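You operate a simulated robot arm through the tools that you are given. There is no shell and no other tool. Be economical: measure what you need, move in short steps, check, and stop when the job is done.

The job below is to be done with a simulated two-armed robot. You get a single attempt, and the scene is never put back.

JOB
Compare the grade three weight with the grade one weight on the check balance.
Fine: the grade card tells which ring; switch on and zero; weigh and save grade one, put it back on its tray ring, then weigh and save grade three and leave it on the pan; the weights stand on the long wooden tray, grade two stays there.

Only the result counts: the job must be done as asked and must still hold three seconds after the hand-in. Knocking over, shifting, dropping, spilling or breaking anything else fails it.

ROBOT AND FRAMES
Two 7-joint arms with fingered hands on one trunk that stands fixed in place. Base frame: the origin is at the foot of the trunk, x ahead of it, y to its left, z up; the work surface is at about z = 0.8. Units: m, rad, N and s.
The left shoulder is at [0.06, 0.126, 1.105], the right one opposite. With the tool pointing down near the work surface each hand reaches from about 0.38 to 0.72 m from the base axis, measured 20 degrees to its own side. Payload 2.5 kg a hand.
The tool frame of a hand sits at the grasp point between the pads (the TCP): z along the fingers, y along the line on which they close. The tips reach 0.03 m beyond it. The gripper opens to 0.104 m. The gripper's body begins 0.035 m behind the TCP. The gripper is a hand of 5 fingers: y runs from the thumb to the fingers, the wrist lies at [-0.015, -0.104, -0.178] in the tool frame, and closing takes about 1.5 s.
Orientation is that of the tool frame in the base frame, as a unit quaternion [x, y, z, w]. With the fingers straight down and the wrist toward the robot, the tool's x, y and z point along [0, 1, 0], [1, 0, 0] and [0, 0, -1] of the base frame.

CONTROLS
- The arms move only by the tool send_rows. It takes "left_series", "right_series" or both (then of equal length, played together; a hand with none holds still); each is a list of rows, each a list of 7 numbers: the shift along the base's x, y, z in units of 50 mm (1.0 is 50 mm), then the turn, a rotation vector about the base's x, y, z in units of 8 degrees (1.0 is 8 degrees), then the finger opening in m, from 0 to 0.104. In form: [[dx, dy, dz, ax, ay, az, hand], ...]. A call has 1 to 12 rows; each row shifts and turns the commanded pose from where the row before left it. A call with a number of a shift or a turn outside -1 to 1 is refused whole. Rows are played at 5 a second. More than 0.05 m and 0.15 rad between two rows, or a gripper value outside its range, and nothing of the call is played. Where a pose cannot be reached the arm comes as near as it can. A force on the tool above 40 N (or 10 N above the force at the start of the call, whichever is more), or a blocked arm, ends the call early, and 0.2 s more pass. The fingers move at their own pace (about 0.153 m/s each) and stop on an object; they squeeze with about 30 N. The grip force told is the motor's: it shows also when the fingers shut on nothing. Time passes only in rows, and 0.2 s behind the last, so rows that do not move let the fingers close. The reply holds the time, the measured pose of the TCP, the force on the tool along the base axes, the opening and the grip force, in the units named above and with some noise, with the torque about the TCP (base axes, N m) and any sound that the robot's microphone picked up.
- Cameras (640 x 400 px; columns grow to the right, rows downward): "scene" is now at [0.1084, 0.048, 1.3072]; the picture's right is [0.58, -0.81, 0.00], its down [-0.51, -0.36, -0.78] and it looks along [0.63, 0.45, -0.63] (base axes); focal length 214 px, centre (320, 200). "left" rides on the left gripper at [-0.08, -0.078, -0.141] in its tool frame; the picture's right is [-0.78, -0.30, 0.56], its down [0.54, -0.78, 0.33] and it looks along [0.33, 0.56, 0.76] (tool axes); focal length 247 px, centre (320, 200). "right" rides on the right gripper at [0.08, -0.078, -0.141] in its tool frame; the picture's right is [-0.78, 0.30, -0.56], its down [-0.54, -0.78, 0.33] and it looks along [-0.33, 0.56, 0.76] (tool axes); focal length 247 px, centre (320, 200).
- snapshot(camera): a new picture of that camera. It takes no simulated time.
- raise_lower(by): slides the trunk up (or, below 0, down) by that many m; the arms and the scene camera ride with it, the base frame stays. It gives what a move gives, with no picture.
- preshape(shape, hand): the hand has 5 fingers and takes this shape, open, in about a second: jaw (thumb against the fingers, like two jaws); tri (thumb and two fingers); tip (a fingertip pinch); poke (one finger out to press); point (the index stretched); flat (the hand flat); cup (the hand cupped); fist (a fist). The gripper value then closes the fingers along that shape, each until it touches; the sizes above hold for jaw. It gives what a move gives, with no picture.
- aim_head(pan, tilt): turns the head with the scene camera to pan (to the left, within 1.501 rad either way) and tilt (down, from -0.506 to 1.204), counted from straight ahead of the robot. It gives what a move gives.
- point_at(camera, pixels): for up to 12 pixels [column, row] of the newest picture of that camera ("zoom" is the newest enlarged one), the place [x, y, z] in the base frame of the surface seen there, good to about 0.002 m. It takes no simulated time.
- close_up(camera, box): a new picture of the part [left, top, right, bottom] of that camera's present view, enlarged. It takes no simulated time.
- hand_in(): hands the job in; it is judged then, once.

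Work in short steps. Measure before you move; look again where a grasp or a placing could have gone wrong, and mend it. You have 80 turns and 44 pictures in all, those below and enlarged ones among them. Open the grippers and draw the arms clear of the work before you hand the job in, unless the task says otherwise; then end with one line.

The tools are called after ">>>" by a JSON object that holds its "fn" and its "kwargs". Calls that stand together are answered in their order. send_rows: Moves the arms, as the interface text tells. Its arguments: {"type":"object","properties":{"left_series":{"type":"array","items":{"type":"array","items":{"type":"number"}}},"right_series":{"type":"array","items":{"type":"array","items":{"type":"number"}}}},"required":[]} The other tools are called the same way: raise_lower (by) slides the trunk up or down; preshape (shape, hand) gives the hand a shape; aim_head (pan, tilt) turns the head that bears the scene camera; snapshot (camera) takes a picture; point_at (camera, pixels) gives the place of the surface under pixels of a picture; close_up (camera, box) takes an enlarged picture of a part of a camera's view; hand_in () hands the job in.

At the start:

```text
time_s: 0.0
left_tcp_pos: [0.3306, 0.4161, 1.1048]
left_tcp_rot: [0.707, 0.707, 0.0, -0.001]
left_ft_force: [-0.1, -1.2, -0.3]
left_ft_torque: [0.01, -0.01, -0.04]
left_opening: 0.1035
left_finger_force: 0.0
left_shape: jaw
right_tcp_pos: [0.4398, 0.0515, 1.1805]
right_tcp_rot: [0.708, 0.706, 0.0, 0.0]
right_ft_force: [0.6, -0.4, 0.8]
right_ft_torque: [0.01, 0.02, 0.0]
right_opening: 0.1034
right_finger_force: 0.0
right_shape: jaw
trunk travel left (down, up): [-0.5, 0.44]
head pan, tilt: [0.618, 0.679]
```

scene: 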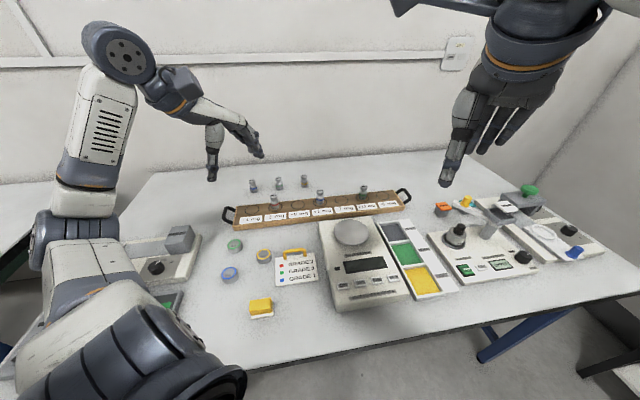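
right: 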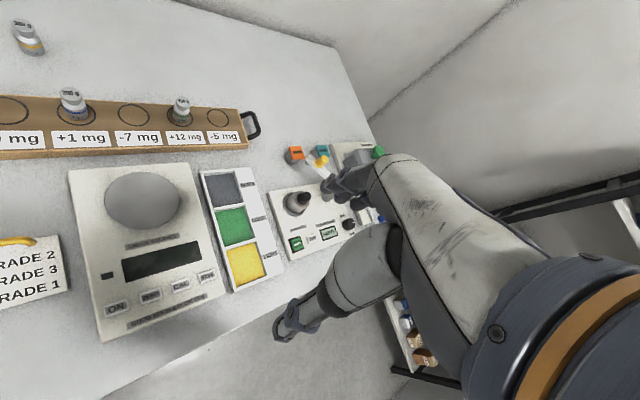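
left: 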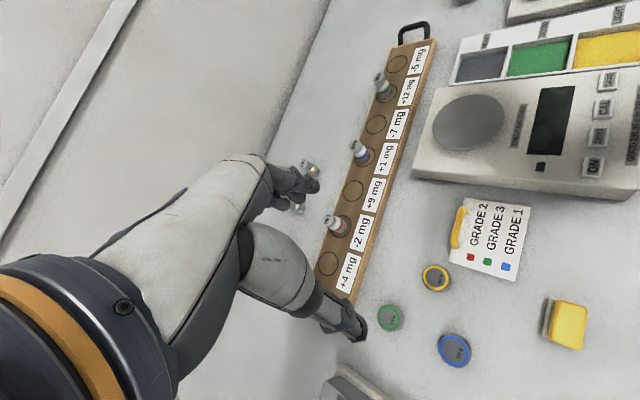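

The card and the balance are visible; I enlarge the card, tray and balance to read them.

>>> {"fn": "close_up", "kwargs": {"camera": "scene", "box": [220, 160, 420, 285]}}

>>> {"fn": "close_up", "kwargs": {"camera": "left", "box": [300, 20, 460, 120]}}

>>> {"fn": "close_up", "kwargs": {"camera": "right", "box": [60, 160, 280, 345]}}

>>> {"fn": "close_up", "kwargs": {"camera": "left", "box": [300, 130, 540, 300]}}

```text
3.20 times, centred on (320, 222) of scene
```

zoom: 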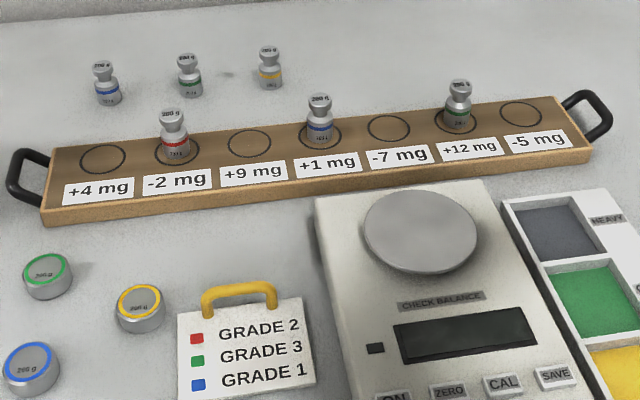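

```text
4.00 times, centred on (380, 70) of left
```

zoom: 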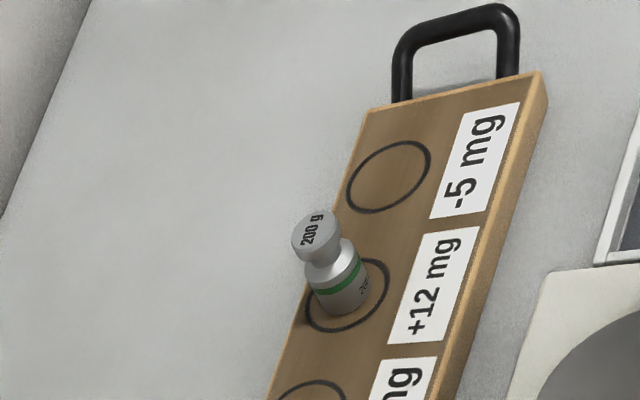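

```text
2.16 times, centred on (170, 252) of right
```

zoom: 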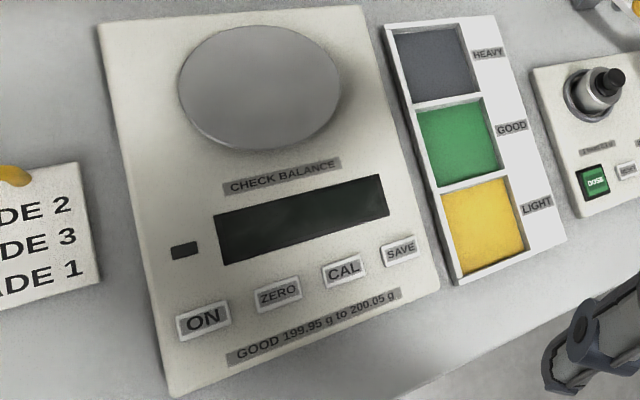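

```text
2.35 times, centred on (420, 215) of left
```

zoom: 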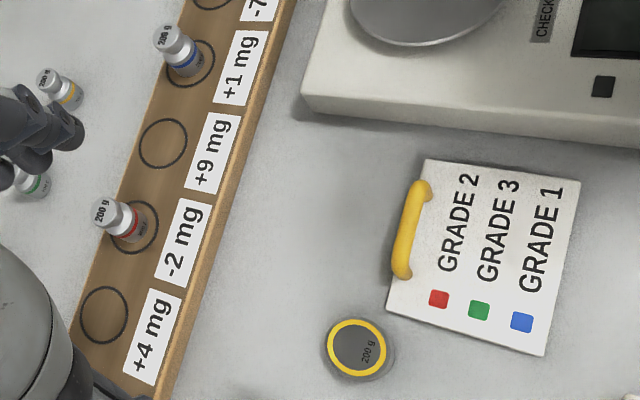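

Card: blue = grade 1 (+1 mg ring), green = grade 3 (+12 mg ring), red = grade 2. I take tight close-ups to measure weights, then the balance.

>>> {"fn": "close_up", "kwargs": {"camera": "scene", "box": [300, 180, 380, 230]}}

```text
8.00 times, centred on (340, 205) of scene
```

zoom: 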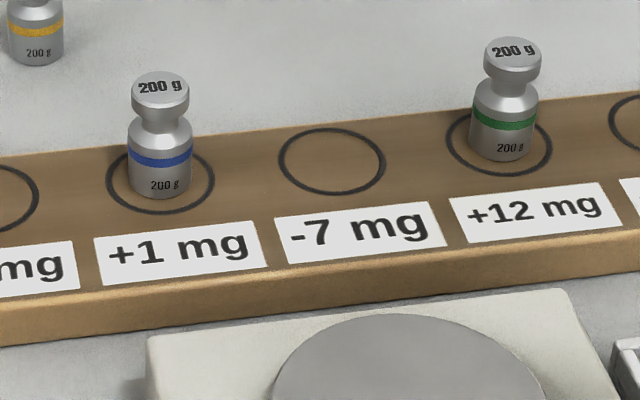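

I measure the tops, ring edges and tray surface in this enlargement, and the balance points in the scene picture.

>>> {"fn": "point_at", "kwargs": {"camera": "zoom", "pixels": [[160, 87], [513, 51], [108, 180], [213, 180], [160, 213], [447, 140], [550, 148], [500, 176], [332, 160], [161, 158], [504, 120], [405, 370]]}}

>>> {"fn": "point_at", "kwargs": {"camera": "scene", "pixels": [[351, 232], [337, 224], [334, 233], [370, 233], [351, 244], [345, 286], [361, 284], [377, 281], [393, 278], [378, 306], [330, 306], [408, 297]]}}

>>> {"fn": "close_up", "kwargs": {"camera": "scene", "box": [320, 245, 416, 305]}}

```text
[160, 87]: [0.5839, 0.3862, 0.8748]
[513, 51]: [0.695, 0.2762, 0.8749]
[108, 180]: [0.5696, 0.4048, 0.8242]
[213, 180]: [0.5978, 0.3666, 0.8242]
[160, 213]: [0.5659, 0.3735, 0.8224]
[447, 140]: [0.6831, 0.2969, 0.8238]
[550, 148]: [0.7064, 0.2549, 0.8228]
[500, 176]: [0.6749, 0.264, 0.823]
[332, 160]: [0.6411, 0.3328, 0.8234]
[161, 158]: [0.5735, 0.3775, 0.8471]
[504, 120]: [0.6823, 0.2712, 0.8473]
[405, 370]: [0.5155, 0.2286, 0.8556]
```

```text
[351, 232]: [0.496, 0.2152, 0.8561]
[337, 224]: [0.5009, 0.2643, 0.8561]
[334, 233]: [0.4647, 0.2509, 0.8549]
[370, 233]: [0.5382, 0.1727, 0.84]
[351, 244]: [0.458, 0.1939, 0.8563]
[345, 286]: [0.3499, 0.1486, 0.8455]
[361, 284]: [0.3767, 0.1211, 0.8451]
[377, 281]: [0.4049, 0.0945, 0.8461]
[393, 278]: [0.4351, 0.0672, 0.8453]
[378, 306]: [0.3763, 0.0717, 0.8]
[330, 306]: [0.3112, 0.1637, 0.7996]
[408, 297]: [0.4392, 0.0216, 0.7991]
```

```text
6.67 times, centred on (368, 275) of scene
```

zoom: 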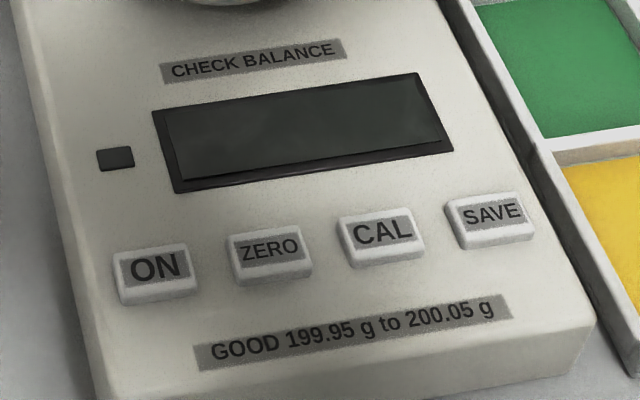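

I measure the button tops in this enlargement.

>>> {"fn": "point_at", "kwargs": {"camera": "zoom", "pixels": [[155, 268], [270, 250], [380, 232], [492, 213], [155, 318], [270, 300], [310, 130], [60, 250]]}}

>>> {"fn": "close_up", "kwargs": {"camera": "scene", "box": [310, 205, 406, 265]}}

```text
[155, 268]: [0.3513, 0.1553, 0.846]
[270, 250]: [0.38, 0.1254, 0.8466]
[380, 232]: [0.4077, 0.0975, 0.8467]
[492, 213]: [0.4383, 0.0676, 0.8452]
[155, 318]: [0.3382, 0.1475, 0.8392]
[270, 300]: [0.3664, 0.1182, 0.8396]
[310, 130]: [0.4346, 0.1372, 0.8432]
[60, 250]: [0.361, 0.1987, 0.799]
```

```text
6.67 times, centred on (358, 235) of scene
```

zoom: 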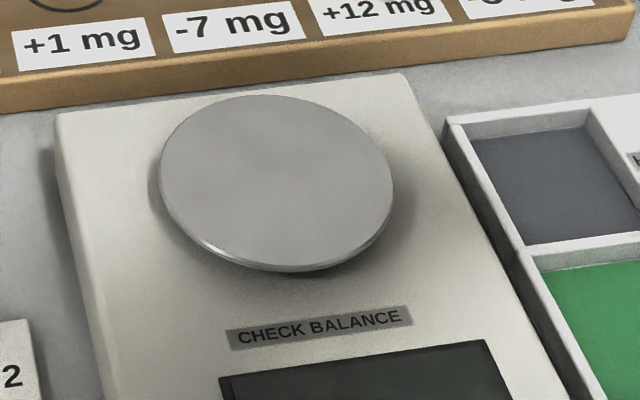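

Pan centre is about (0.496, 0.215, 0.856); ON (0.351,0.155), ZERO (0.380,0.125), SAVE (0.438,0.068). I shape the right hand to poke and will find its fingertip.

>>> {"fn": "preshape", "kwargs": {"hand": "right", "shape": "poke"}}

>>> {"fn": "point_at", "kwargs": {"camera": "scene", "pixels": [[304, 182], [279, 183], [253, 187], [274, 198]]}}

>>> {"fn": "snapshot", "kwargs": {"camera": "right"}}

>>> {"fn": "snapshot", "kwargs": {"camera": "scene"}}

```text
time_s: 0.9
left_tcp_pos: [0.3306, 0.4171, 1.1049]
left_tcp_rot: [0.707, 0.707, 0.0, -0.001]
left_ft_force: [0.1, 1.1, -0.8]
left_ft_torque: [0.01, -0.02, 0.01]
left_opening: 0.1037
left_finger_force: 0.1
left_shape: jaw
right_tcp_pos: [0.4399, 0.0498, 1.1801]
right_tcp_rot: [0.707, 0.707, 0.001, 0.0]
right_ft_force: [0.3, -0.1, 0.4]
right_ft_torque: [0.01, 0.0, 0.03]
right_opening: 0.0
right_finger_force: 0.1
right_shape: poke
trunk travel left (down, up): [-0.5, 0.44]
head pan, tilt: [0.618, 0.679]
```

```text
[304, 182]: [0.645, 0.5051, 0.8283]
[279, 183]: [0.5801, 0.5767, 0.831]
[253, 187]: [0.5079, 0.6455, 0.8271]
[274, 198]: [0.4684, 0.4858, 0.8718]
```

```text
33 pictures are left
```

right: 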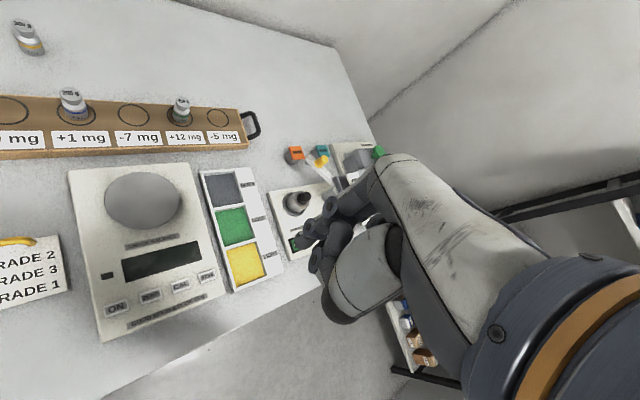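

```text
32 pictures are left
```

scene: 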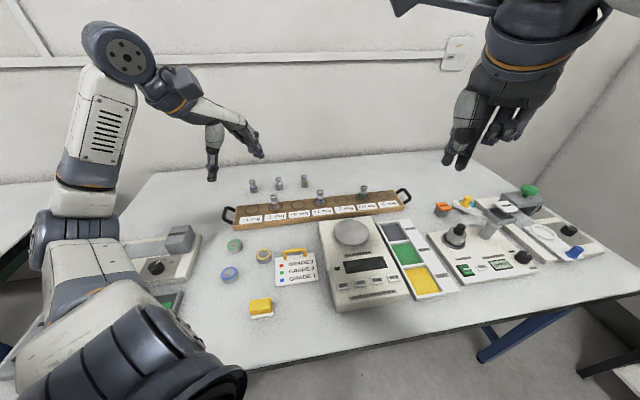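

I zoom on the hand to find the poking fingertip.

>>> {"fn": "close_up", "kwargs": {"camera": "scene", "box": [416, 90, 576, 190]}}

```text
4.00 times, centred on (496, 140) of scene
```

zoom: 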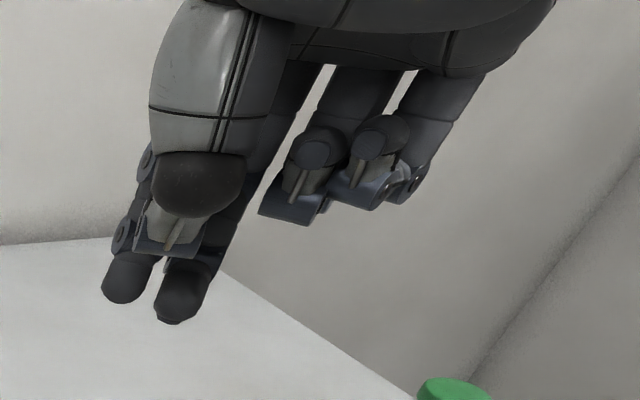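

I measure the tips and thumb in this zoom.

>>> {"fn": "point_at", "kwargs": {"camera": "zoom", "pixels": [[125, 275], [125, 298], [180, 285], [180, 318], [195, 180], [290, 205], [375, 145]]}}

```text
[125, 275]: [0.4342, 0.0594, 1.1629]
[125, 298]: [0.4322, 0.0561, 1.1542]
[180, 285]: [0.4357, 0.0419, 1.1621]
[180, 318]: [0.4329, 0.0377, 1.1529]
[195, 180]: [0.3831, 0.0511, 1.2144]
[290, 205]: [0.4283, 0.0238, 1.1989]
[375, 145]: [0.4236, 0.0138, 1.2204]
```

Poke gives two tips side by side (y 0.06 and 0.04); I check whether "point" gives a single finger.

>>> {"fn": "preshape", "kwargs": {"hand": "right", "shape": "point"}}

>>> {"fn": "close_up", "kwargs": {"camera": "scene", "box": [416, 90, 576, 190]}}

```text
time_s: 1.8
left_tcp_pos: [0.3305, 0.4152, 1.1047]
left_tcp_rot: [0.707, 0.707, 0.0, 0.0]
left_ft_force: [0.1, -1.8, -0.3]
left_ft_torque: [0.0, 0.0, -0.01]
left_opening: 0.1037
left_finger_force: 0.0
left_shape: jaw
right_tcp_pos: [0.4397, 0.0518, 1.1799]
right_tcp_rot: [0.707, 0.707, -0.001, 0.001]
right_ft_force: [-0.9, 0.4, 0.2]
right_ft_torque: [0.02, -0.01, -0.02]
right_opening: 0.0
right_finger_force: 0.1
right_shape: point
trunk travel left (down, up): [-0.5, 0.44]
head pan, tilt: [0.618, 0.679]
```

```text
4.00 times, centred on (496, 140) of scene
```

zoom: 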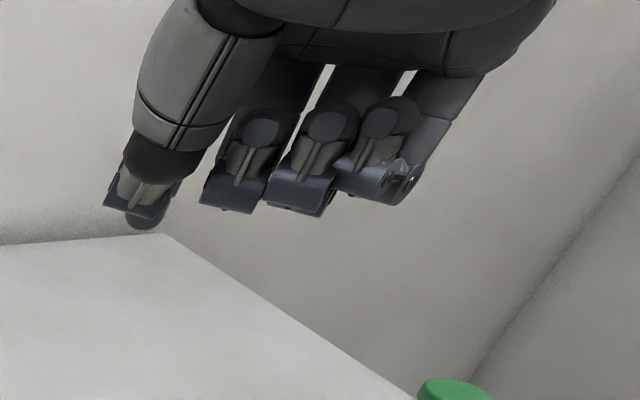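

>>> {"fn": "point_at", "kwargs": {"camera": "zoom", "pixels": [[145, 225], [145, 200], [235, 205], [300, 205], [370, 185]]}}

>>> {"fn": "close_up", "kwargs": {"camera": "left", "box": [420, 0, 640, 138]}}

```text
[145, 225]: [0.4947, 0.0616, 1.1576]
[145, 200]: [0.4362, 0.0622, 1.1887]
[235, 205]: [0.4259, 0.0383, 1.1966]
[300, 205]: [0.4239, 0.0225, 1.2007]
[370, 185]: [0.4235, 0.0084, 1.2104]
```

```text
2.90 times, centred on (530, 69) of left
```

zoom: 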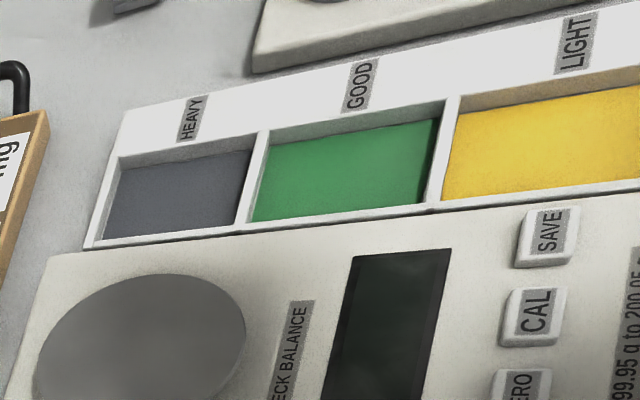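

Point's tip lies 0.055 m off the TCP; poke's tips are exact at TCP ±0.01 in y, 0.03 below, and at this yaw the spare tip clears neighbouring buttons. I go back to poke and hover over ON with the +y tip.

>>> {"fn": "preshape", "kwargs": {"hand": "right", "shape": "poke"}}

>>> {"fn": "send_rows", "kwargs": {"right_series": [[-0.3, 0.31, -0.9, 0, 0, 0, 0], [-0.3, 0.31, -0.9, 0, 0, 0, 0], [-0.3, 0.31, -0.9, 0, 0, 0, 0], [-0.3, 0.31, -0.9, 0, 0, 0, 0], [-0.3, 0.32, -0.9, 0, 0, 0, 0], [-0.3, 0.32, -0.9, 0, 0, 0, 0], [0, 0, 0, 0, 0, 0, 0]]}}

>>> {"fn": "snapshot", "kwargs": {"camera": "left"}}

>>> {"fn": "snapshot", "kwargs": {"camera": "scene"}}

```text
time_s: 2.7
left_tcp_pos: [0.3301, 0.416, 1.1042]
left_tcp_rot: [0.707, 0.707, -0.001, 0.0]
left_ft_force: [0.1, 0.2, 0.5]
left_ft_torque: [-0.01, -0.01, 0.04]
left_opening: 0.1038
left_finger_force: 0.0
left_shape: jaw
right_tcp_pos: [0.4395, 0.0512, 1.1791]
right_tcp_rot: [0.708, 0.707, 0.0, 0.0]
right_ft_force: [0.2, -0.1, 0.1]
right_ft_torque: [0.0, 0.02, 0.01]
right_opening: 0.0001
right_finger_force: 0.1
right_shape: poke
trunk travel left (down, up): [-0.5, 0.44]
head pan, tilt: [0.618, 0.679]
```

```text
time_s: 4.3
left_tcp_pos: [0.33, 0.4167, 1.1047]
left_tcp_rot: [0.707, 0.708, -0.001, 0.0]
left_ft_force: [0.3, 0.6, 0.5]
left_ft_torque: [-0.01, -0.01, 0.04]
left_opening: 0.1036
left_finger_force: 0.0
left_shape: jaw
right_tcp_pos: [0.3472, 0.1451, 0.9115]
right_tcp_rot: [0.707, 0.707, 0.0, -0.001]
right_ft_force: [0.0, 0.1, 0.6]
right_ft_torque: [-0.02, -0.02, 0.01]
right_opening: 0.0
right_finger_force: 0.0
right_shape: poke
trunk travel left (down, up): [-0.5, 0.44]
head pan, tilt: [0.618, 0.679]
```

```text
28 pictures are left
```

left: 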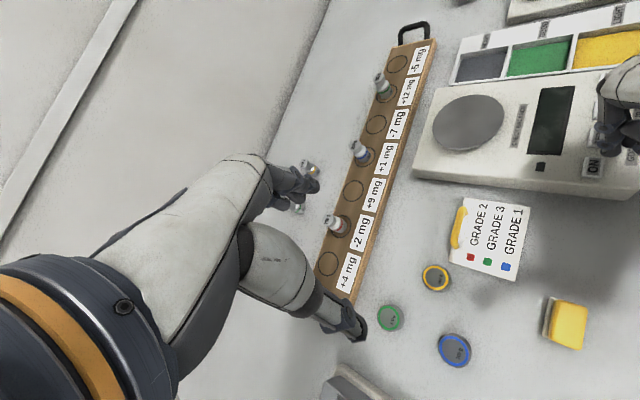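

```text
27 pictures are left
```

scene: 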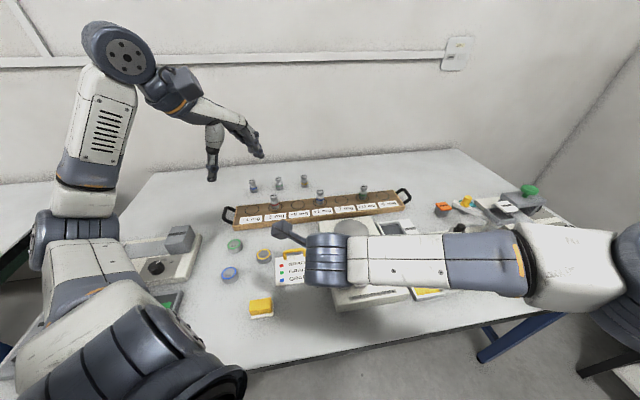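

The hand is over ON (~(593,165) in left). I lower to just above the button and press in small steps.

>>> {"fn": "send_rows", "kwargs": {"right_series": [[0.08, 0, -0.3, 0, 0, 0, 0], [0, 0, -0.3, 0, 0, 0, 0], [0, 0, -0.06, 0, 0, 0, 0], [0, 0, -0.05, 0, 0, 0, 0], [0, 0, -0.05, 0, 0, 0, 0], [0, 0, -0.04, 0, 0, 0, 0]]}}

>>> {"fn": "close_up", "kwargs": {"camera": "left", "box": [480, 60, 640, 210]}}

```text
time_s: 5.7
left_tcp_pos: [0.3295, 0.4161, 1.1047]
left_tcp_rot: [0.707, 0.707, -0.001, 0.0]
left_ft_force: [0.0, -0.3, -0.2]
left_ft_torque: [-0.02, -0.03, -0.01]
left_opening: 0.1036
left_finger_force: 0.0
left_shape: jaw
right_tcp_pos: [0.3548, 0.145, 0.8709]
right_tcp_rot: [0.708, 0.706, 0.003, 0.001]
right_ft_force: [1.6, 2.6, 11.4]
right_ft_torque: [0.09, -0.04, 0.01]
right_opening: 0.0
right_finger_force: 0.1
right_shape: poke
trunk travel left (down, up): [-0.5, 0.44]
head pan, tilt: [0.618, 0.679]
heard: click
```

```text
2.67 times, centred on (560, 135) of left
```

zoom: 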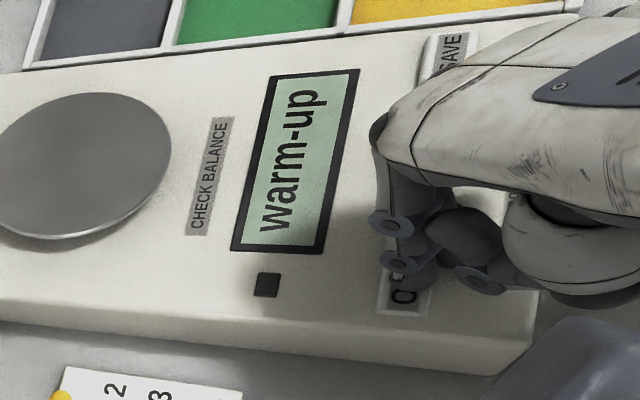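

ON clicked; the display says warm-up. I lift, move over ZERO and wait, then look at the display.

>>> {"fn": "send_rows", "kwargs": {"right_series": [[0, 0, 0.6, 0, 0, 0, 0], [0.25, -0.3, 0, 0, 0, 0, 0], [0.25, -0.3, 0, 0, 0, 0, 0], [0, 0, 0, 0, 0, 0, 0], [0, 0, 0, 0, 0, 0, 0], [0, 0, 0, 0, 0, 0, 0], [0, 0, 0, 0, 0, 0, 0], [0, 0, 0, 0, 0, 0, 0], [0, 0, 0, 0, 0, 0, 0], [0, 0, 0, 0, 0, 0, 0], [0, 0, 0, 0, 0, 0, 0], [0, 0, 0, 0, 0, 0, 0]]}}

>>> {"fn": "send_rows", "kwargs": {"right_series": [[0, 0, 0, 0, 0, 0, 0], [0, 0, 0, 0, 0, 0, 0], [0, 0, 0, 0, 0, 0, 0], [0, 0, 0, 0, 0, 0, 0], [0, 0, 0, 0, 0, 0, 0], [0, 0, 0, 0, 0, 0, 0], [0, 0, 0, 0, 0, 0, 0], [0, 0, 0, 0, 0, 0, 0], [0, 0, 0, 0, 0, 0, 0], [0, 0, 0, 0, 0, 0, 0], [0, 0, 0, 0, 0, 0, 0], [0, 0, 0, 0, 0, 0, 0]]}}

>>> {"fn": "close_up", "kwargs": {"camera": "left", "box": [480, 60, 640, 210]}}

```text
time_s: 8.3
left_tcp_pos: [0.33, 0.4172, 1.1048]
left_tcp_rot: [0.708, 0.706, 0.0, -0.001]
left_ft_force: [-1.0, -0.4, 0.1]
left_ft_torque: [-0.01, -0.01, 0.01]
left_opening: 0.104
left_finger_force: 0.1
left_shape: jaw
right_tcp_pos: [0.3782, 0.1156, 0.8994]
right_tcp_rot: [0.708, 0.706, 0.001, 0.0]
right_ft_force: [-0.3, -0.4, 0.2]
right_ft_torque: [0.0, 0.03, 0.04]
right_opening: 0.0002
right_finger_force: 0.0
right_shape: poke
trunk travel left (down, up): [-0.5, 0.44]
head pan, tilt: [0.618, 0.679]
```

```text
time_s: 10.9
left_tcp_pos: [0.3289, 0.416, 1.1039]
left_tcp_rot: [0.707, 0.708, 0.0, 0.001]
left_ft_force: [-0.2, -0.7, -0.3]
left_ft_torque: [0.01, -0.03, 0.01]
left_opening: 0.1037
left_finger_force: 0.1
left_shape: jaw
right_tcp_pos: [0.3792, 0.1145, 0.8994]
right_tcp_rot: [0.708, 0.706, 0.0, 0.0]
right_ft_force: [0.3, -0.7, 0.0]
right_ft_torque: [0.0, -0.01, 0.04]
right_opening: 0.0
right_finger_force: 0.0
right_shape: poke
trunk travel left (down, up): [-0.5, 0.44]
head pan, tilt: [0.618, 0.679]
```

```text
2.67 times, centred on (560, 135) of left
```

zoom: 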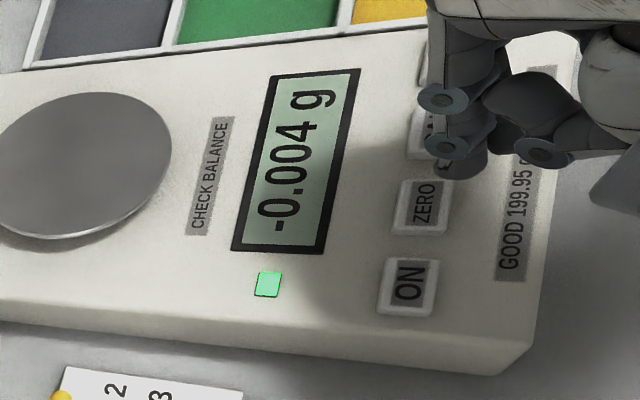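

Reading −0.004 g, lamp green (stable). I press ZERO, lift and read again.

>>> {"fn": "send_rows", "kwargs": {"right_series": [[0, 0, -0.25, 0, 0, 0, 0], [0, 0, -0.18, 0, 0, 0, 0], [0, 0, -0.05, 0, 0, 0, 0], [0, 0, -0.05, 0, 0, 0, 0], [0, 0, -0.05, 0, 0, 0, 0]]}}

```text
time_s: 12.1
left_tcp_pos: [0.3302, 0.4154, 1.1058]
left_tcp_rot: [0.707, 0.707, 0.0, 0.0]
left_ft_force: [0.0, -1.3, -0.1]
left_ft_torque: [-0.01, 0.0, -0.01]
left_opening: 0.1037
left_finger_force: 0.0
left_shape: jaw
right_tcp_pos: [0.3797, 0.1153, 0.8704]
right_tcp_rot: [0.708, 0.707, 0.002, -0.001]
right_ft_force: [1.6, 0.7, 9.2]
right_ft_torque: [0.13, -0.1, 0.0]
right_opening: 0.0
right_finger_force: 0.0
right_shape: poke
trunk travel left (down, up): [-0.5, 0.44]
head pan, tilt: [0.618, 0.679]
heard: click
```

Clicked. I lift and draw the right hand aside to about (0.40,-0.10,0.97), then check the display.

>>> {"fn": "send_rows", "kwargs": {"right_series": [[0, 0, 0.7, 0, 0, 0, 0], [0, -0.5, 0.6, 0, 0, 0, 0], [0.2, -1, 0.3, 0, 0, 0, 0], [0.2, -1, 0.3, 0, 0, 0, 0], [0, -1, 0, 0, 0, 0, 0], [0, -0.8, 0, 0, 0, 0, 0], [0, 0, 0, 0, 0, 0, 0]]}}

>>> {"fn": "close_up", "kwargs": {"camera": "left", "box": [480, 60, 640, 210]}}

```text
refused: row 3 steps farther than a row can; nothing moved
```

```text
2.67 times, centred on (560, 135) of left
```

zoom: 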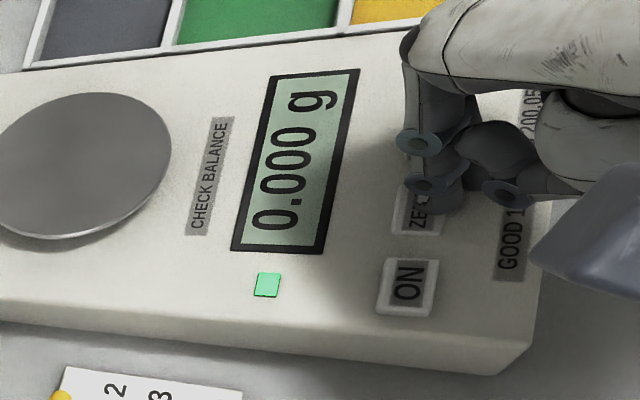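

Display 0.000 and stable. I withdraw the right hand and move the left above the blue weight at (0.584,0.386), z 0.95.

>>> {"fn": "send_rows", "kwargs": {"right_series": [[0, 0, 0.7, 0, 0, 0, 0], [0, -0.5, 0.6, 0, 0, 0, 0], [0.1, -0.9, 0.3, 0, 0, 0, 0], [0.1, -0.9, 0.3, 0, 0, 0, 0], [0, -0.95, 0, 0, 0, 0, 0], [0, -0.95, 0, 0, 0, 0, 0], [0, 0, 0, 0, 0, 0, 0]], "left_series": [[0.8, -0.1, 0, 0, 0, 0, 0.09], [0.8, -0.1, -0.1, 0, 0, 0, 0.09], [0.8, -0.1, -0.5, 0, 0, 0, 0.09], [0.8, -0.1, -0.5, 0, 0, 0, 0.09], [0.8, -0.1, -0.5, 0, 0, 0, 0.09], [0.8, -0.1, -0.5, 0, 0, 0, 0.09], [0.28, 0, -0.5, 0, 0, 0, 0.09]]}}

>>> {"fn": "snapshot", "kwargs": {"camera": "left"}}

>>> {"fn": "snapshot", "kwargs": {"camera": "scene"}}

```text
time_s: 13.7
left_tcp_pos: [0.587, 0.3859, 0.9755]
left_tcp_rot: [0.707, 0.707, 0.001, 0.001]
left_ft_force: [0.1, -1.1, 0.1]
left_ft_torque: [-0.02, -0.01, 0.04]
left_opening: 0.0901
left_finger_force: 0.0
left_shape: jaw
right_tcp_pos: [0.3878, -0.0959, 0.9639]
right_tcp_rot: [0.707, 0.707, -0.001, 0.001]
right_ft_force: [0.3, 0.5, 0.2]
right_ft_torque: [0.01, 0.0, 0.0]
right_opening: 0.0001
right_finger_force: 0.0
right_shape: poke
trunk travel left (down, up): [-0.5, 0.44]
head pan, tilt: [0.618, 0.679]
```

```text
23 pictures are left
```

left: 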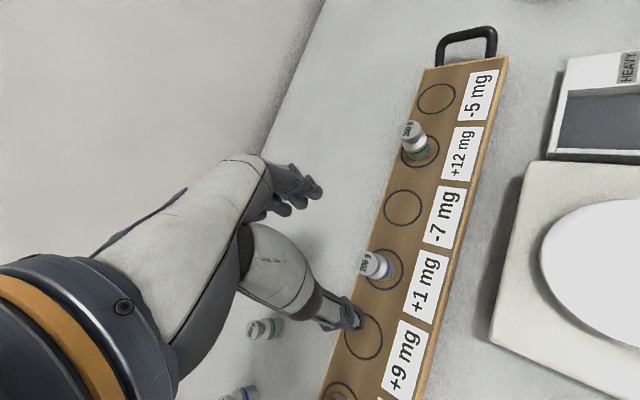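

```text
22 pictures are left
```

scene: 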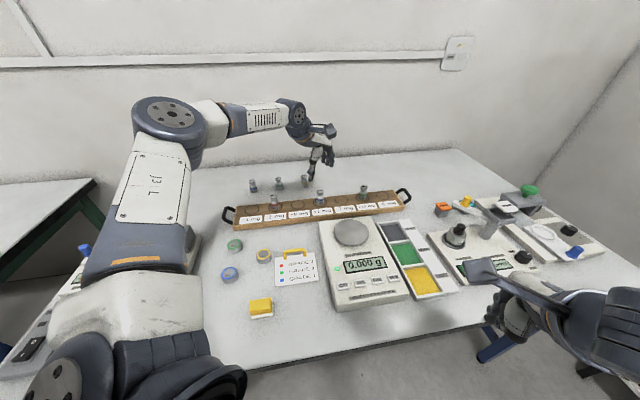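

The left hand is over the blue weight (scene ~(320,165) above (320,196)). I descend to z≈0.885 and check alignment.

>>> {"fn": "send_rows", "kwargs": {"left_series": [[-0.06, 0, -0.6, 0, 0, 0, 0.09], [0, 0, -0.6, 0, 0, 0, 0.09], [0, 0, -0.6, 0, 0, 0, 0.09], [0, 0, 0, 0, 0, 0, 0.09]]}}

>>> {"fn": "close_up", "kwargs": {"camera": "scene", "box": [272, 140, 368, 220]}}

```text
time_s: 14.7
left_tcp_pos: [0.5828, 0.3851, 0.8852]
left_tcp_rot: [0.708, 0.707, 0.0, 0.0]
left_ft_force: [0.2, 0.4, 0.4]
left_ft_torque: [0.03, 0.02, 0.0]
left_opening: 0.0899
left_finger_force: 0.0
left_shape: jaw
right_tcp_pos: [0.3889, -0.0944, 0.9635]
right_tcp_rot: [0.708, 0.706, 0.0, -0.001]
right_ft_force: [-0.2, 0.1, 0.5]
right_ft_torque: [0.01, 0.02, 0.02]
right_opening: 0.0
right_finger_force: 0.0
right_shape: poke
trunk travel left (down, up): [-0.5, 0.44]
head pan, tilt: [0.618, 0.679]
```

```text
5.00 times, centred on (320, 180) of scene
```

zoom: 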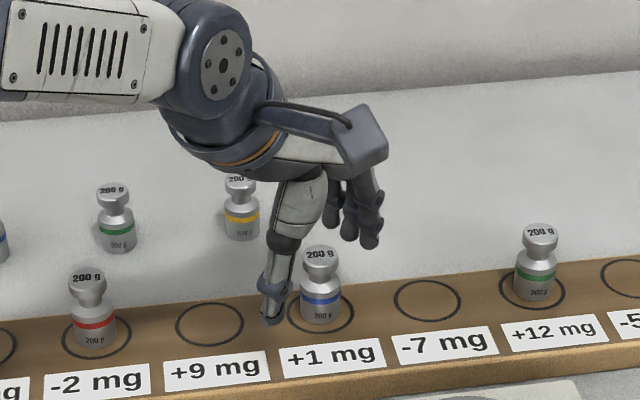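

The weight stands between thumb (270,315) and fingers (365,240). I lower to z≈0.862 and close.

>>> {"fn": "send_rows", "kwargs": {"left_series": [[0, 0, -0.25, 0, 0, 0, 0.09], [0, 0, -0.22, 0, 0, 0, 0.09], [0, 0, 0, 0, 0, 0, 0.06], [0, 0, 0, 0, 0, 0, 0.04], [0, 0, 0, 0, 0, 0, 0.02], [0, 0, 0, 0, 0, 0, 0.0], [0, 0, 0, 0, 0, 0, 0.0], [0, 0, 0, 0, 0, 0, 0.0], [0, 0, 0, 0, 0, 0, 0.0], [0, 0, 0, 0, 0, 0, 0.0]]}}

>>> {"fn": "close_up", "kwargs": {"camera": "scene", "box": [272, 140, 368, 220]}}

```text
time_s: 16.9
left_tcp_pos: [0.5827, 0.3868, 0.8621]
left_tcp_rot: [0.707, 0.707, -0.001, 0.0]
left_ft_force: [0.0, -1.1, -0.2]
left_ft_torque: [0.04, 0.05, -0.04]
left_opening: 0.0198
left_finger_force: 30.2
left_shape: jaw
right_tcp_pos: [0.388, -0.0952, 0.9649]
right_tcp_rot: [0.707, 0.707, 0.0, 0.0]
right_ft_force: [-0.2, -1.0, 0.4]
right_ft_torque: [-0.02, 0.02, 0.01]
right_opening: 0.0002
right_finger_force: 0.0
right_shape: poke
trunk travel left (down, up): [-0.5, 0.44]
head pan, tilt: [0.618, 0.679]
```

```text
5.00 times, centred on (320, 180) of scene
```

zoom: 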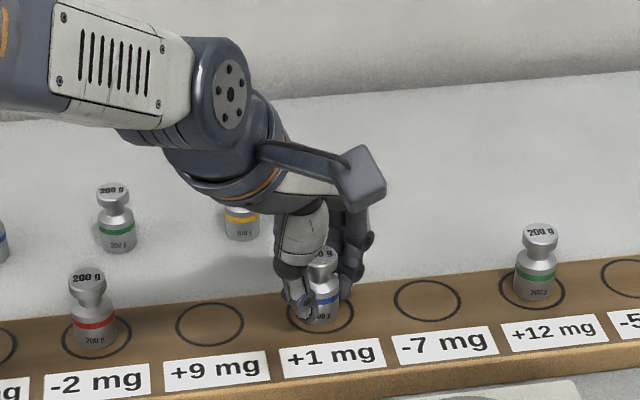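

Gripped at 0.020 m with 30 N. I lift 0.075 m and check it hangs upright.

>>> {"fn": "send_rows", "kwargs": {"left_series": [[0, 0, 0.3, 0, 0, 0, 0], [0, 0, 0.6, 0, 0, 0, 0], [0, 0, 0.6, 0, 0, 0, 0], [0, 0, 0, 0, 0, 0, 0]]}}

>>> {"fn": "close_up", "kwargs": {"camera": "scene", "box": [272, 130, 368, 210]}}

```text
time_s: 17.9
left_tcp_pos: [0.5824, 0.3856, 0.9363]
left_tcp_rot: [0.707, 0.707, 0.001, 0.0]
left_ft_force: [0.4, 0.3, -2.4]
left_ft_torque: [0.01, 0.03, 0.01]
left_opening: 0.0199
left_finger_force: 30.3
left_shape: jaw
right_tcp_pos: [0.389, -0.0948, 0.9651]
right_tcp_rot: [0.708, 0.706, 0.0, 0.0]
right_ft_force: [0.2, -0.6, -1.0]
right_ft_torque: [-0.01, -0.03, 0.03]
right_opening: 0.0
right_finger_force: 0.1
right_shape: poke
trunk travel left (down, up): [-0.5, 0.44]
head pan, tilt: [0.618, 0.679]
```

```text
5.00 times, centred on (320, 170) of scene
```

zoom: 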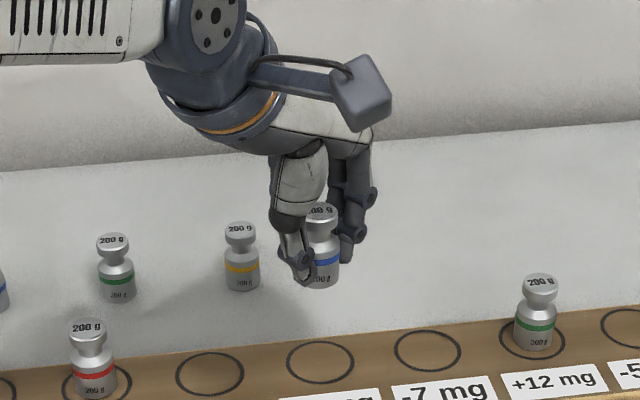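

It hangs upright. I carry it over the pan (0.496,0.215) and lower to TCP z≈0.905.

>>> {"fn": "send_rows", "kwargs": {"left_series": [[-0.43, -0.85, 0, 0, 0, 0, 0], [-0.43, -0.85, 0, 0, 0, 0, 0], [-0.43, -0.85, 0, 0, 0, 0, 0], [-0.43, -0.85, 0, 0, 0, 0, 0], [0, 0, -0.3, 0, 0, 0, 0], [0, 0, -0.3, 0, 0, 0, 0], [0, 0, 0, 0, 0, 0, 0]]}}

>>> {"fn": "close_up", "kwargs": {"camera": "scene", "box": [288, 180, 416, 290]}}

```text
time_s: 19.5
left_tcp_pos: [0.4955, 0.2167, 0.9062]
left_tcp_rot: [0.707, 0.707, 0.0, 0.0]
left_ft_force: [0.4, -0.2, -1.7]
left_ft_torque: [0.0, 0.02, 0.04]
left_opening: 0.0201
left_finger_force: 30.1
left_shape: jaw
right_tcp_pos: [0.3884, -0.0946, 0.9644]
right_tcp_rot: [0.707, 0.707, 0.0, 0.0]
right_ft_force: [0.0, -0.6, -0.2]
right_ft_torque: [-0.02, 0.05, 0.02]
right_opening: 0.0
right_finger_force: 0.0
right_shape: poke
trunk travel left (down, up): [-0.5, 0.44]
head pan, tilt: [0.618, 0.679]
```

```text
3.64 times, centred on (352, 235) of scene
```

zoom: 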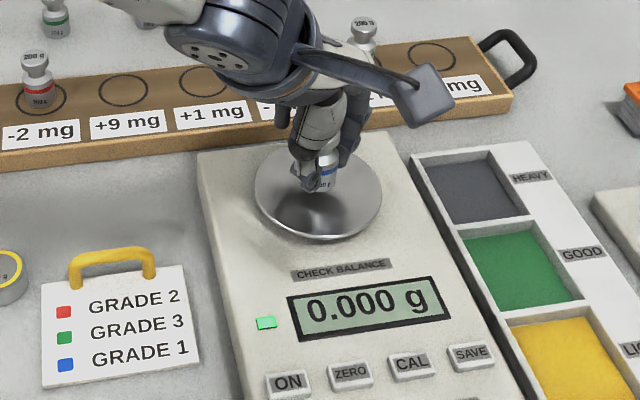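

Centred over the pan. I lower in small steps to contact.

>>> {"fn": "send_rows", "kwargs": {"left_series": [[0, 0, -0.12, 0, 0, 0, 0], [0, 0, -0.06, 0, 0, 0, 0], [0, 0, -0.03, 0, 0, 0, 0], [0, 0, 0, 0, 0, 0, 0]]}}

```text
time_s: 20.5
left_tcp_pos: [0.4956, 0.217, 0.8954]
left_tcp_rot: [0.707, 0.707, 0.001, 0.001]
left_ft_force: [-0.4, 0.3, -2.0]
left_ft_torque: [-0.02, 0.01, 0.01]
left_opening: 0.0198
left_finger_force: 29.7
left_shape: jaw
right_tcp_pos: [0.3886, -0.0952, 0.9644]
right_tcp_rot: [0.707, 0.707, 0.0, 0.0]
right_ft_force: [0.3, -0.2, 0.6]
right_ft_torque: [0.0, 0.01, 0.02]
right_opening: 0.0
right_finger_force: 0.1
right_shape: poke
trunk travel left (down, up): [-0.5, 0.44]
head pan, tilt: [0.618, 0.679]
```

Force still −2 N, so not down yet; I lower by another 1.5 mm.

>>> {"fn": "send_rows", "kwargs": {"left_series": [[0, 0, -0.02, 0, 0, 0, 0], [0, 0, -0.015, 0, 0, 0, 0], [0, 0, 0, 0, 0, 0, 0]]}}

```text
time_s: 21.3
left_tcp_pos: [0.4944, 0.2167, 0.895]
left_tcp_rot: [0.708, 0.707, 0.001, 0.0]
left_ft_force: [0.2, 0.0, 2.1]
left_ft_torque: [0.01, -0.06, 0.01]
left_opening: 0.02
left_finger_force: 29.9
left_shape: jaw
right_tcp_pos: [0.3873, -0.0955, 0.9651]
right_tcp_rot: [0.708, 0.706, 0.0, 0.0]
right_ft_force: [0.4, -0.2, -0.2]
right_ft_torque: [-0.01, -0.02, -0.04]
right_opening: 0.0
right_finger_force: 0.1
right_shape: poke
trunk travel left (down, up): [-0.5, 0.44]
head pan, tilt: [0.618, 0.679]
```

Contact (+2 N). I open the fingers gradually, then rise straight up.

>>> {"fn": "send_rows", "kwargs": {"left_series": [[0, 0, 0, 0, 0, 0, 0.03], [0, 0, 0, 0, 0, 0, 0.05], [0, 0, 0, 0, 0, 0, 0.07], [0, 0, 0, 0, 0, 0, 0.09], [0, 0, 0, 0, 0, 0, 0.09], [0, 0, 0, 0, 0, 0, 0.09]]}}

>>> {"fn": "close_up", "kwargs": {"camera": "scene", "box": [288, 180, 416, 290]}}

```text
time_s: 22.7
left_tcp_pos: [0.4952, 0.2158, 0.8941]
left_tcp_rot: [0.708, 0.706, -0.001, 0.0]
left_ft_force: [-0.3, 0.3, 0.6]
left_ft_torque: [0.01, -0.02, -0.01]
left_opening: 0.0896
left_finger_force: 0.0
left_shape: jaw
right_tcp_pos: [0.3877, -0.0945, 0.9648]
right_tcp_rot: [0.707, 0.707, 0.0, 0.0]
right_ft_force: [-0.3, -0.6, -0.3]
right_ft_torque: [0.0, 0.01, 0.0]
right_opening: 0.0001
right_finger_force: 0.0
right_shape: poke
trunk travel left (down, up): [-0.5, 0.44]
head pan, tilt: [0.618, 0.679]
```

```text
3.64 times, centred on (352, 235) of scene
```

zoom: 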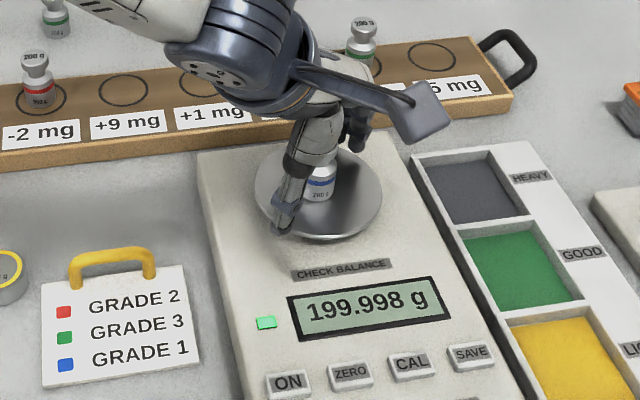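

The weight stands on the pan; reads 199.998 g with green lamp. I raise the left hand clear and bring the right hand over SAVE.

>>> {"fn": "send_rows", "kwargs": {"left_series": [[0, 0, 0.6, 0, 0, 0, 0.09], [0, 0, 0.9, 0, 0, 0, 0.09], [0, 0.6, 0.6, 0, 0, 0, 0.09], [0, 0.9, 0, 0, 0, 0, 0.09], [0, 0.9, 0, 0, 0, 0, 0.09], [0, 0, 0, 0, 0, 0, 0.09], [0, 0, 0, 0, 0, 0, 0.09], [0, 0, 0, 0, 0, 0, 0.09]], "right_series": [[0, 0, 0, 0, 0, 0, 0], [0, 0, 0, 0, 0, 0, 0], [0, 0, 0, 0, 0, 0, 0], [0.33, 0.75, -0.2, 0, 0, 0, 0], [0.34, 0.75, -0.2, 0, 0, 0, 0], [0.34, 0.75, -0.2, 0, 0, 0, 0], [0, 0.8, -0.6, 0, 0, 0, 0], [0, 0, 0, 0, 0, 0, 0]]}}

>>> {"fn": "close_up", "kwargs": {"camera": "left", "box": [340, 120, 640, 400]}}

```text
time_s: 24.5
left_tcp_pos: [0.4959, 0.3373, 0.9972]
left_tcp_rot: [0.707, 0.707, 0.0, 0.0]
left_ft_force: [1.4, 1.2, 0.7]
left_ft_torque: [0.0, -0.01, -0.01]
left_opening: 0.09
left_finger_force: 0.2
left_shape: jaw
right_tcp_pos: [0.4388, 0.0571, 0.9041]
right_tcp_rot: [0.707, 0.707, 0.0, 0.001]
right_ft_force: [-0.7, -0.3, 0.4]
right_ft_torque: [0.02, -0.03, -0.01]
right_opening: 0.0
right_finger_force: 0.1
right_shape: poke
trunk travel left (down, up): [-0.5, 0.44]
head pan, tilt: [0.618, 0.679]
```

```text
1.43 times, centred on (490, 260) of left
```

zoom: 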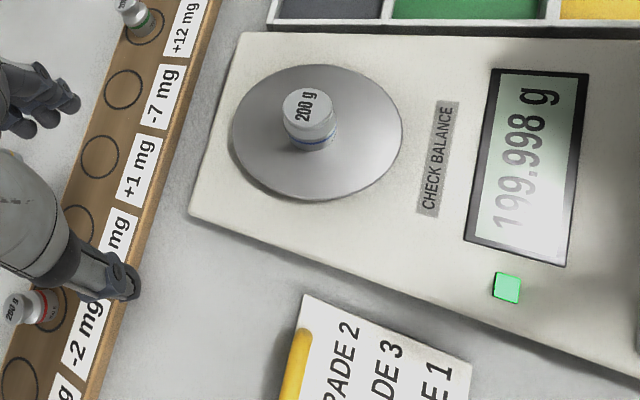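

Stable 199.998 g, right hand over SAVE. I press SAVE.

>>> {"fn": "send_rows", "kwargs": {"right_series": [[0, 0, -0.3, 0, 0, 0, 0], [0, 0, -0.2, 0, 0, 0, 0], [0, 0, -0.05, 0, 0, 0, 0], [0, 0, -0.05, 0, 0, 0, 0], [0, 0, -0.05, 0, 0, 0, 0], [0, 0, -0.03, 0, 0, 0, 0]]}}

>>> {"fn": "close_up", "kwargs": {"camera": "left", "box": [340, 120, 640, 400]}}

```text
time_s: 25.9
left_tcp_pos: [0.4965, 0.336, 0.9978]
left_tcp_rot: [0.707, 0.707, 0.0, 0.0]
left_ft_force: [-0.4, 0.0, -1.1]
left_ft_torque: [0.01, -0.01, -0.01]
left_opening: 0.0897
left_finger_force: 0.0
left_shape: jaw
right_tcp_pos: [0.4394, 0.0586, 0.8722]
right_tcp_rot: [0.708, 0.706, 0.0, 0.0]
right_ft_force: [0.8, -0.8, 6.3]
right_ft_torque: [0.02, -0.03, -0.03]
right_opening: 0.0001
right_finger_force: 0.1
right_shape: poke
trunk travel left (down, up): [-0.5, 0.44]
head pan, tilt: [0.618, 0.679]
heard: click
```

```text
1.43 times, centred on (490, 260) of left
```

zoom: 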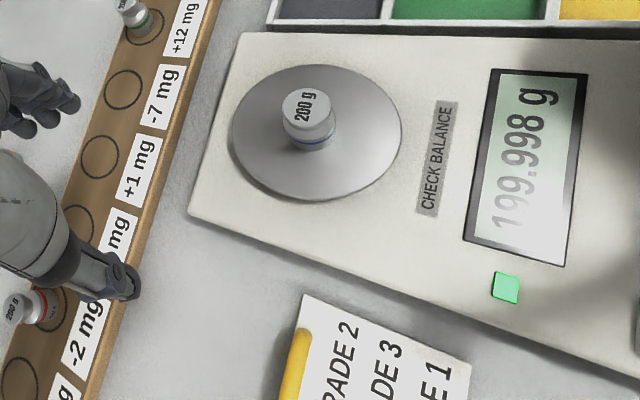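

SAVE clicked. I release the button and look at the display for any confirmation.

>>> {"fn": "send_rows", "kwargs": {"right_series": [[0, 0, 0.6, 0, 0, 0, 0]]}}

>>> {"fn": "close_up", "kwargs": {"camera": "scene", "box": [288, 180, 416, 290]}}

```text
time_s: 26.3
left_tcp_pos: [0.4967, 0.3382, 0.9982]
left_tcp_rot: [0.707, 0.707, 0.0, 0.0]
left_ft_force: [-0.2, -0.2, -0.5]
left_ft_torque: [0.01, 0.06, 0.04]
left_opening: 0.09
left_finger_force: 0.1
left_shape: jaw
right_tcp_pos: [0.4379, 0.0578, 0.8993]
right_tcp_rot: [0.707, 0.707, -0.001, -0.001]
right_ft_force: [0.1, 0.8, 0.6]
right_ft_torque: [0.02, 0.04, 0.0]
right_opening: 0.0
right_finger_force: 0.0
right_shape: poke
trunk travel left (down, up): [-0.5, 0.44]
head pan, tilt: [0.618, 0.679]
```

```text
3.64 times, centred on (352, 235) of scene
```

zoom: 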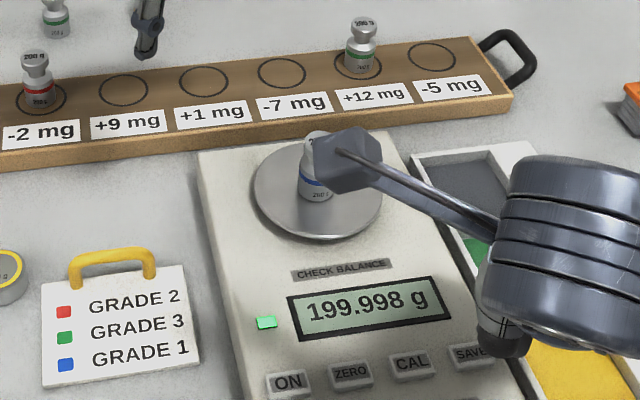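

No separate message; click was heard. I withdraw the right hand, then bring the left back over the blue weight on the pan.

>>> {"fn": "send_rows", "kwargs": {"right_series": [[0, -0.5, 0.6, 0, 0, 0, 0], [-0.3, -0.9, 0.3, 0, 0, 0, 0], [-0.3, -0.9, 0.3, 0, 0, 0, 0], [-0.3, -0.85, 0, 0, 0, 0, 0], [0, 0, 0, 0, 0, 0, 0], [0, 0, 0, 0, 0, 0, 0], [0, 0, 0, 0, 0, 0, 0], [0, 0, 0, 0, 0, 0, 0], [0, 0, 0, 0, 0, 0, 0]], "left_series": [[0, 0, 0, 0, 0, 0, 0.09], [0, 0, 0, 0, 0, 0, 0.09], [0, -0.8, 0, 0, 0, 0, 0.09], [0, -0.8, 0, 0, 0, 0, 0.09], [0, -0.82, 0, 0, 0, 0, 0.09], [0, 0, -0.7, 0, 0, 0, 0.09], [0, 0, -0.7, 0, 0, 0, 0.09], [0, 0, -0.4, 0, 0, 0, 0.09], [0, 0, 0, 0, 0, 0, 0.09]]}}

>>> {"fn": "close_up", "kwargs": {"camera": "scene", "box": [288, 180, 416, 290]}}

```text
time_s: 28.3
left_tcp_pos: [0.4936, 0.2153, 0.9065]
left_tcp_rot: [0.707, 0.707, 0.0, 0.0]
left_ft_force: [0.0, 0.0, 0.0]
left_ft_torque: [-0.03, -0.01, -0.01]
left_opening: 0.0899
left_finger_force: 0.2
left_shape: jaw
right_tcp_pos: [0.3945, -0.1015, 0.9611]
right_tcp_rot: [0.708, 0.707, -0.001, 0.0]
right_ft_force: [-0.5, 0.8, -0.2]
right_ft_torque: [0.01, -0.02, 0.03]
right_opening: 0.0001
right_finger_force: 0.1
right_shape: poke
trunk travel left (down, up): [-0.5, 0.44]
head pan, tilt: [0.618, 0.679]
```

```text
3.64 times, centred on (352, 235) of scene
```

zoom: 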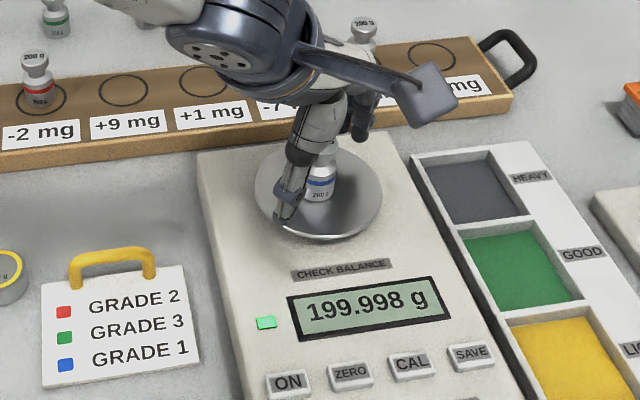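

Aligned as before. I lower 0.012 m to z≈0.8945, and close on the weight.

>>> {"fn": "send_rows", "kwargs": {"left_series": [[0.01, 0, -0.12, 0, 0, 0, 0.09], [0, 0, -0.1, 0, 0, 0, 0.09], [0, 0, 0, 0, 0, 0, 0.06], [0, 0, 0, 0, 0, 0, 0.04], [0, 0, 0, 0, 0, 0, 0.02], [0, 0, 0, 0, 0, 0, 0], [0, 0, 0, 0, 0, 0, 0], [0, 0, 0, 0, 0, 0, 0], [0, 0, 0, 0, 0, 0, 0]]}}

```text
time_s: 30.3
left_tcp_pos: [0.4946, 0.2156, 0.8972]
left_tcp_rot: [0.707, 0.707, 0.0, 0.0]
left_ft_force: [-0.9, -0.8, 0.3]
left_ft_torque: [0.0, 0.0, 0.0]
left_opening: 0.0192
left_finger_force: 29.8
left_shape: jaw
right_tcp_pos: [0.3941, -0.1008, 0.9605]
right_tcp_rot: [0.708, 0.706, 0.0, 0.0]
right_ft_force: [-0.5, 0.0, 0.4]
right_ft_torque: [-0.03, 0.02, 0.04]
right_opening: 0.0
right_finger_force: 0.1
right_shape: poke
trunk travel left (down, up): [-0.5, 0.44]
head pan, tilt: [0.618, 0.679]
```

Gripped. I lift 0.045, and carry it back above its ring at (0.5835,0.386).

>>> {"fn": "send_rows", "kwargs": {"left_series": [[0, 0, 0.4, 0, 0, 0, 0], [0, 0, 0.5, 0, 0, 0, 0], [0.445, 0.85, 0, 0, 0, 0, 0], [0.445, 0.85, 0, 0, 0, 0, 0], [0.445, 0.85, 0, 0, 0, 0, 0], [0.445, 0.86, 0, 0, 0, 0, 0], [0, 0, -0.6, 0, 0, 0, 0], [0, 0, -0.6, 0, 0, 0, 0], [0, 0, 0, 0, 0, 0, 0]]}}

>>> {"fn": "close_up", "kwargs": {"camera": "scene", "box": [288, 160, 352, 220]}}

```text
time_s: 32.3
left_tcp_pos: [0.5853, 0.3854, 0.883]
left_tcp_rot: [0.707, 0.707, 0.0, 0.0]
left_ft_force: [0.5, -0.7, -2.3]
left_ft_torque: [-0.04, 0.01, 0.01]
left_opening: 0.0193
left_finger_force: 30.0
left_shape: jaw
right_tcp_pos: [0.3939, -0.1013, 0.9609]
right_tcp_rot: [0.707, 0.707, 0.0, 0.001]
right_ft_force: [-0.3, -0.5, -0.7]
right_ft_torque: [0.03, 0.0, -0.02]
right_opening: 0.0
right_finger_force: 0.0
right_shape: poke
trunk travel left (down, up): [-0.5, 0.44]
head pan, tilt: [0.618, 0.679]
```

```text
6.67 times, centred on (320, 190) of scene
```

zoom: 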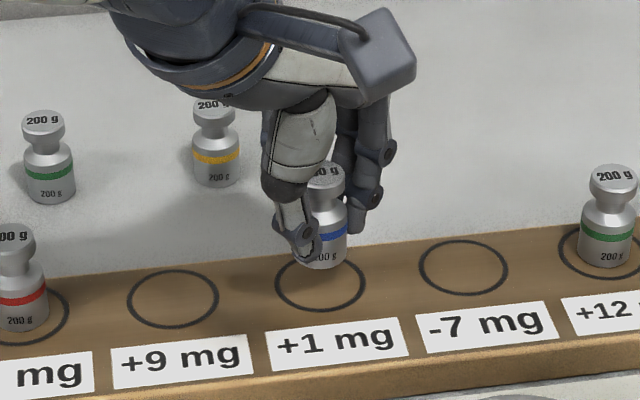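

Above the ring. I lower to about 1 mm above the tray, then creep to contact.

>>> {"fn": "send_rows", "kwargs": {"left_series": [[-0.02, 0, -0.2, 0, 0, 0, 0], [0, 0, -0.12, 0, 0, 0, 0], [0, 0, -0.03, 0, 0, 0, 0], [0, 0, -0.02, 0, 0, 0, 0], [0, 0, 0, 0, 0, 0, 0]]}}

```text
time_s: 33.5
left_tcp_pos: [0.5833, 0.3866, 0.8647]
left_tcp_rot: [0.707, 0.708, 0.0, 0.0]
left_ft_force: [-0.9, -0.2, 1.6]
left_ft_torque: [-0.03, 0.0, 0.0]
left_opening: 0.0195
left_finger_force: 30.0
left_shape: jaw
right_tcp_pos: [0.3947, -0.1013, 0.9603]
right_tcp_rot: [0.708, 0.706, 0.0, 0.0]
right_ft_force: [-0.5, 0.3, -0.4]
right_ft_torque: [0.01, 0.0, 0.01]
right_opening: 0.0004
right_finger_force: 0.0
right_shape: poke
trunk travel left (down, up): [-0.5, 0.44]
head pan, tilt: [0.618, 0.679]
```

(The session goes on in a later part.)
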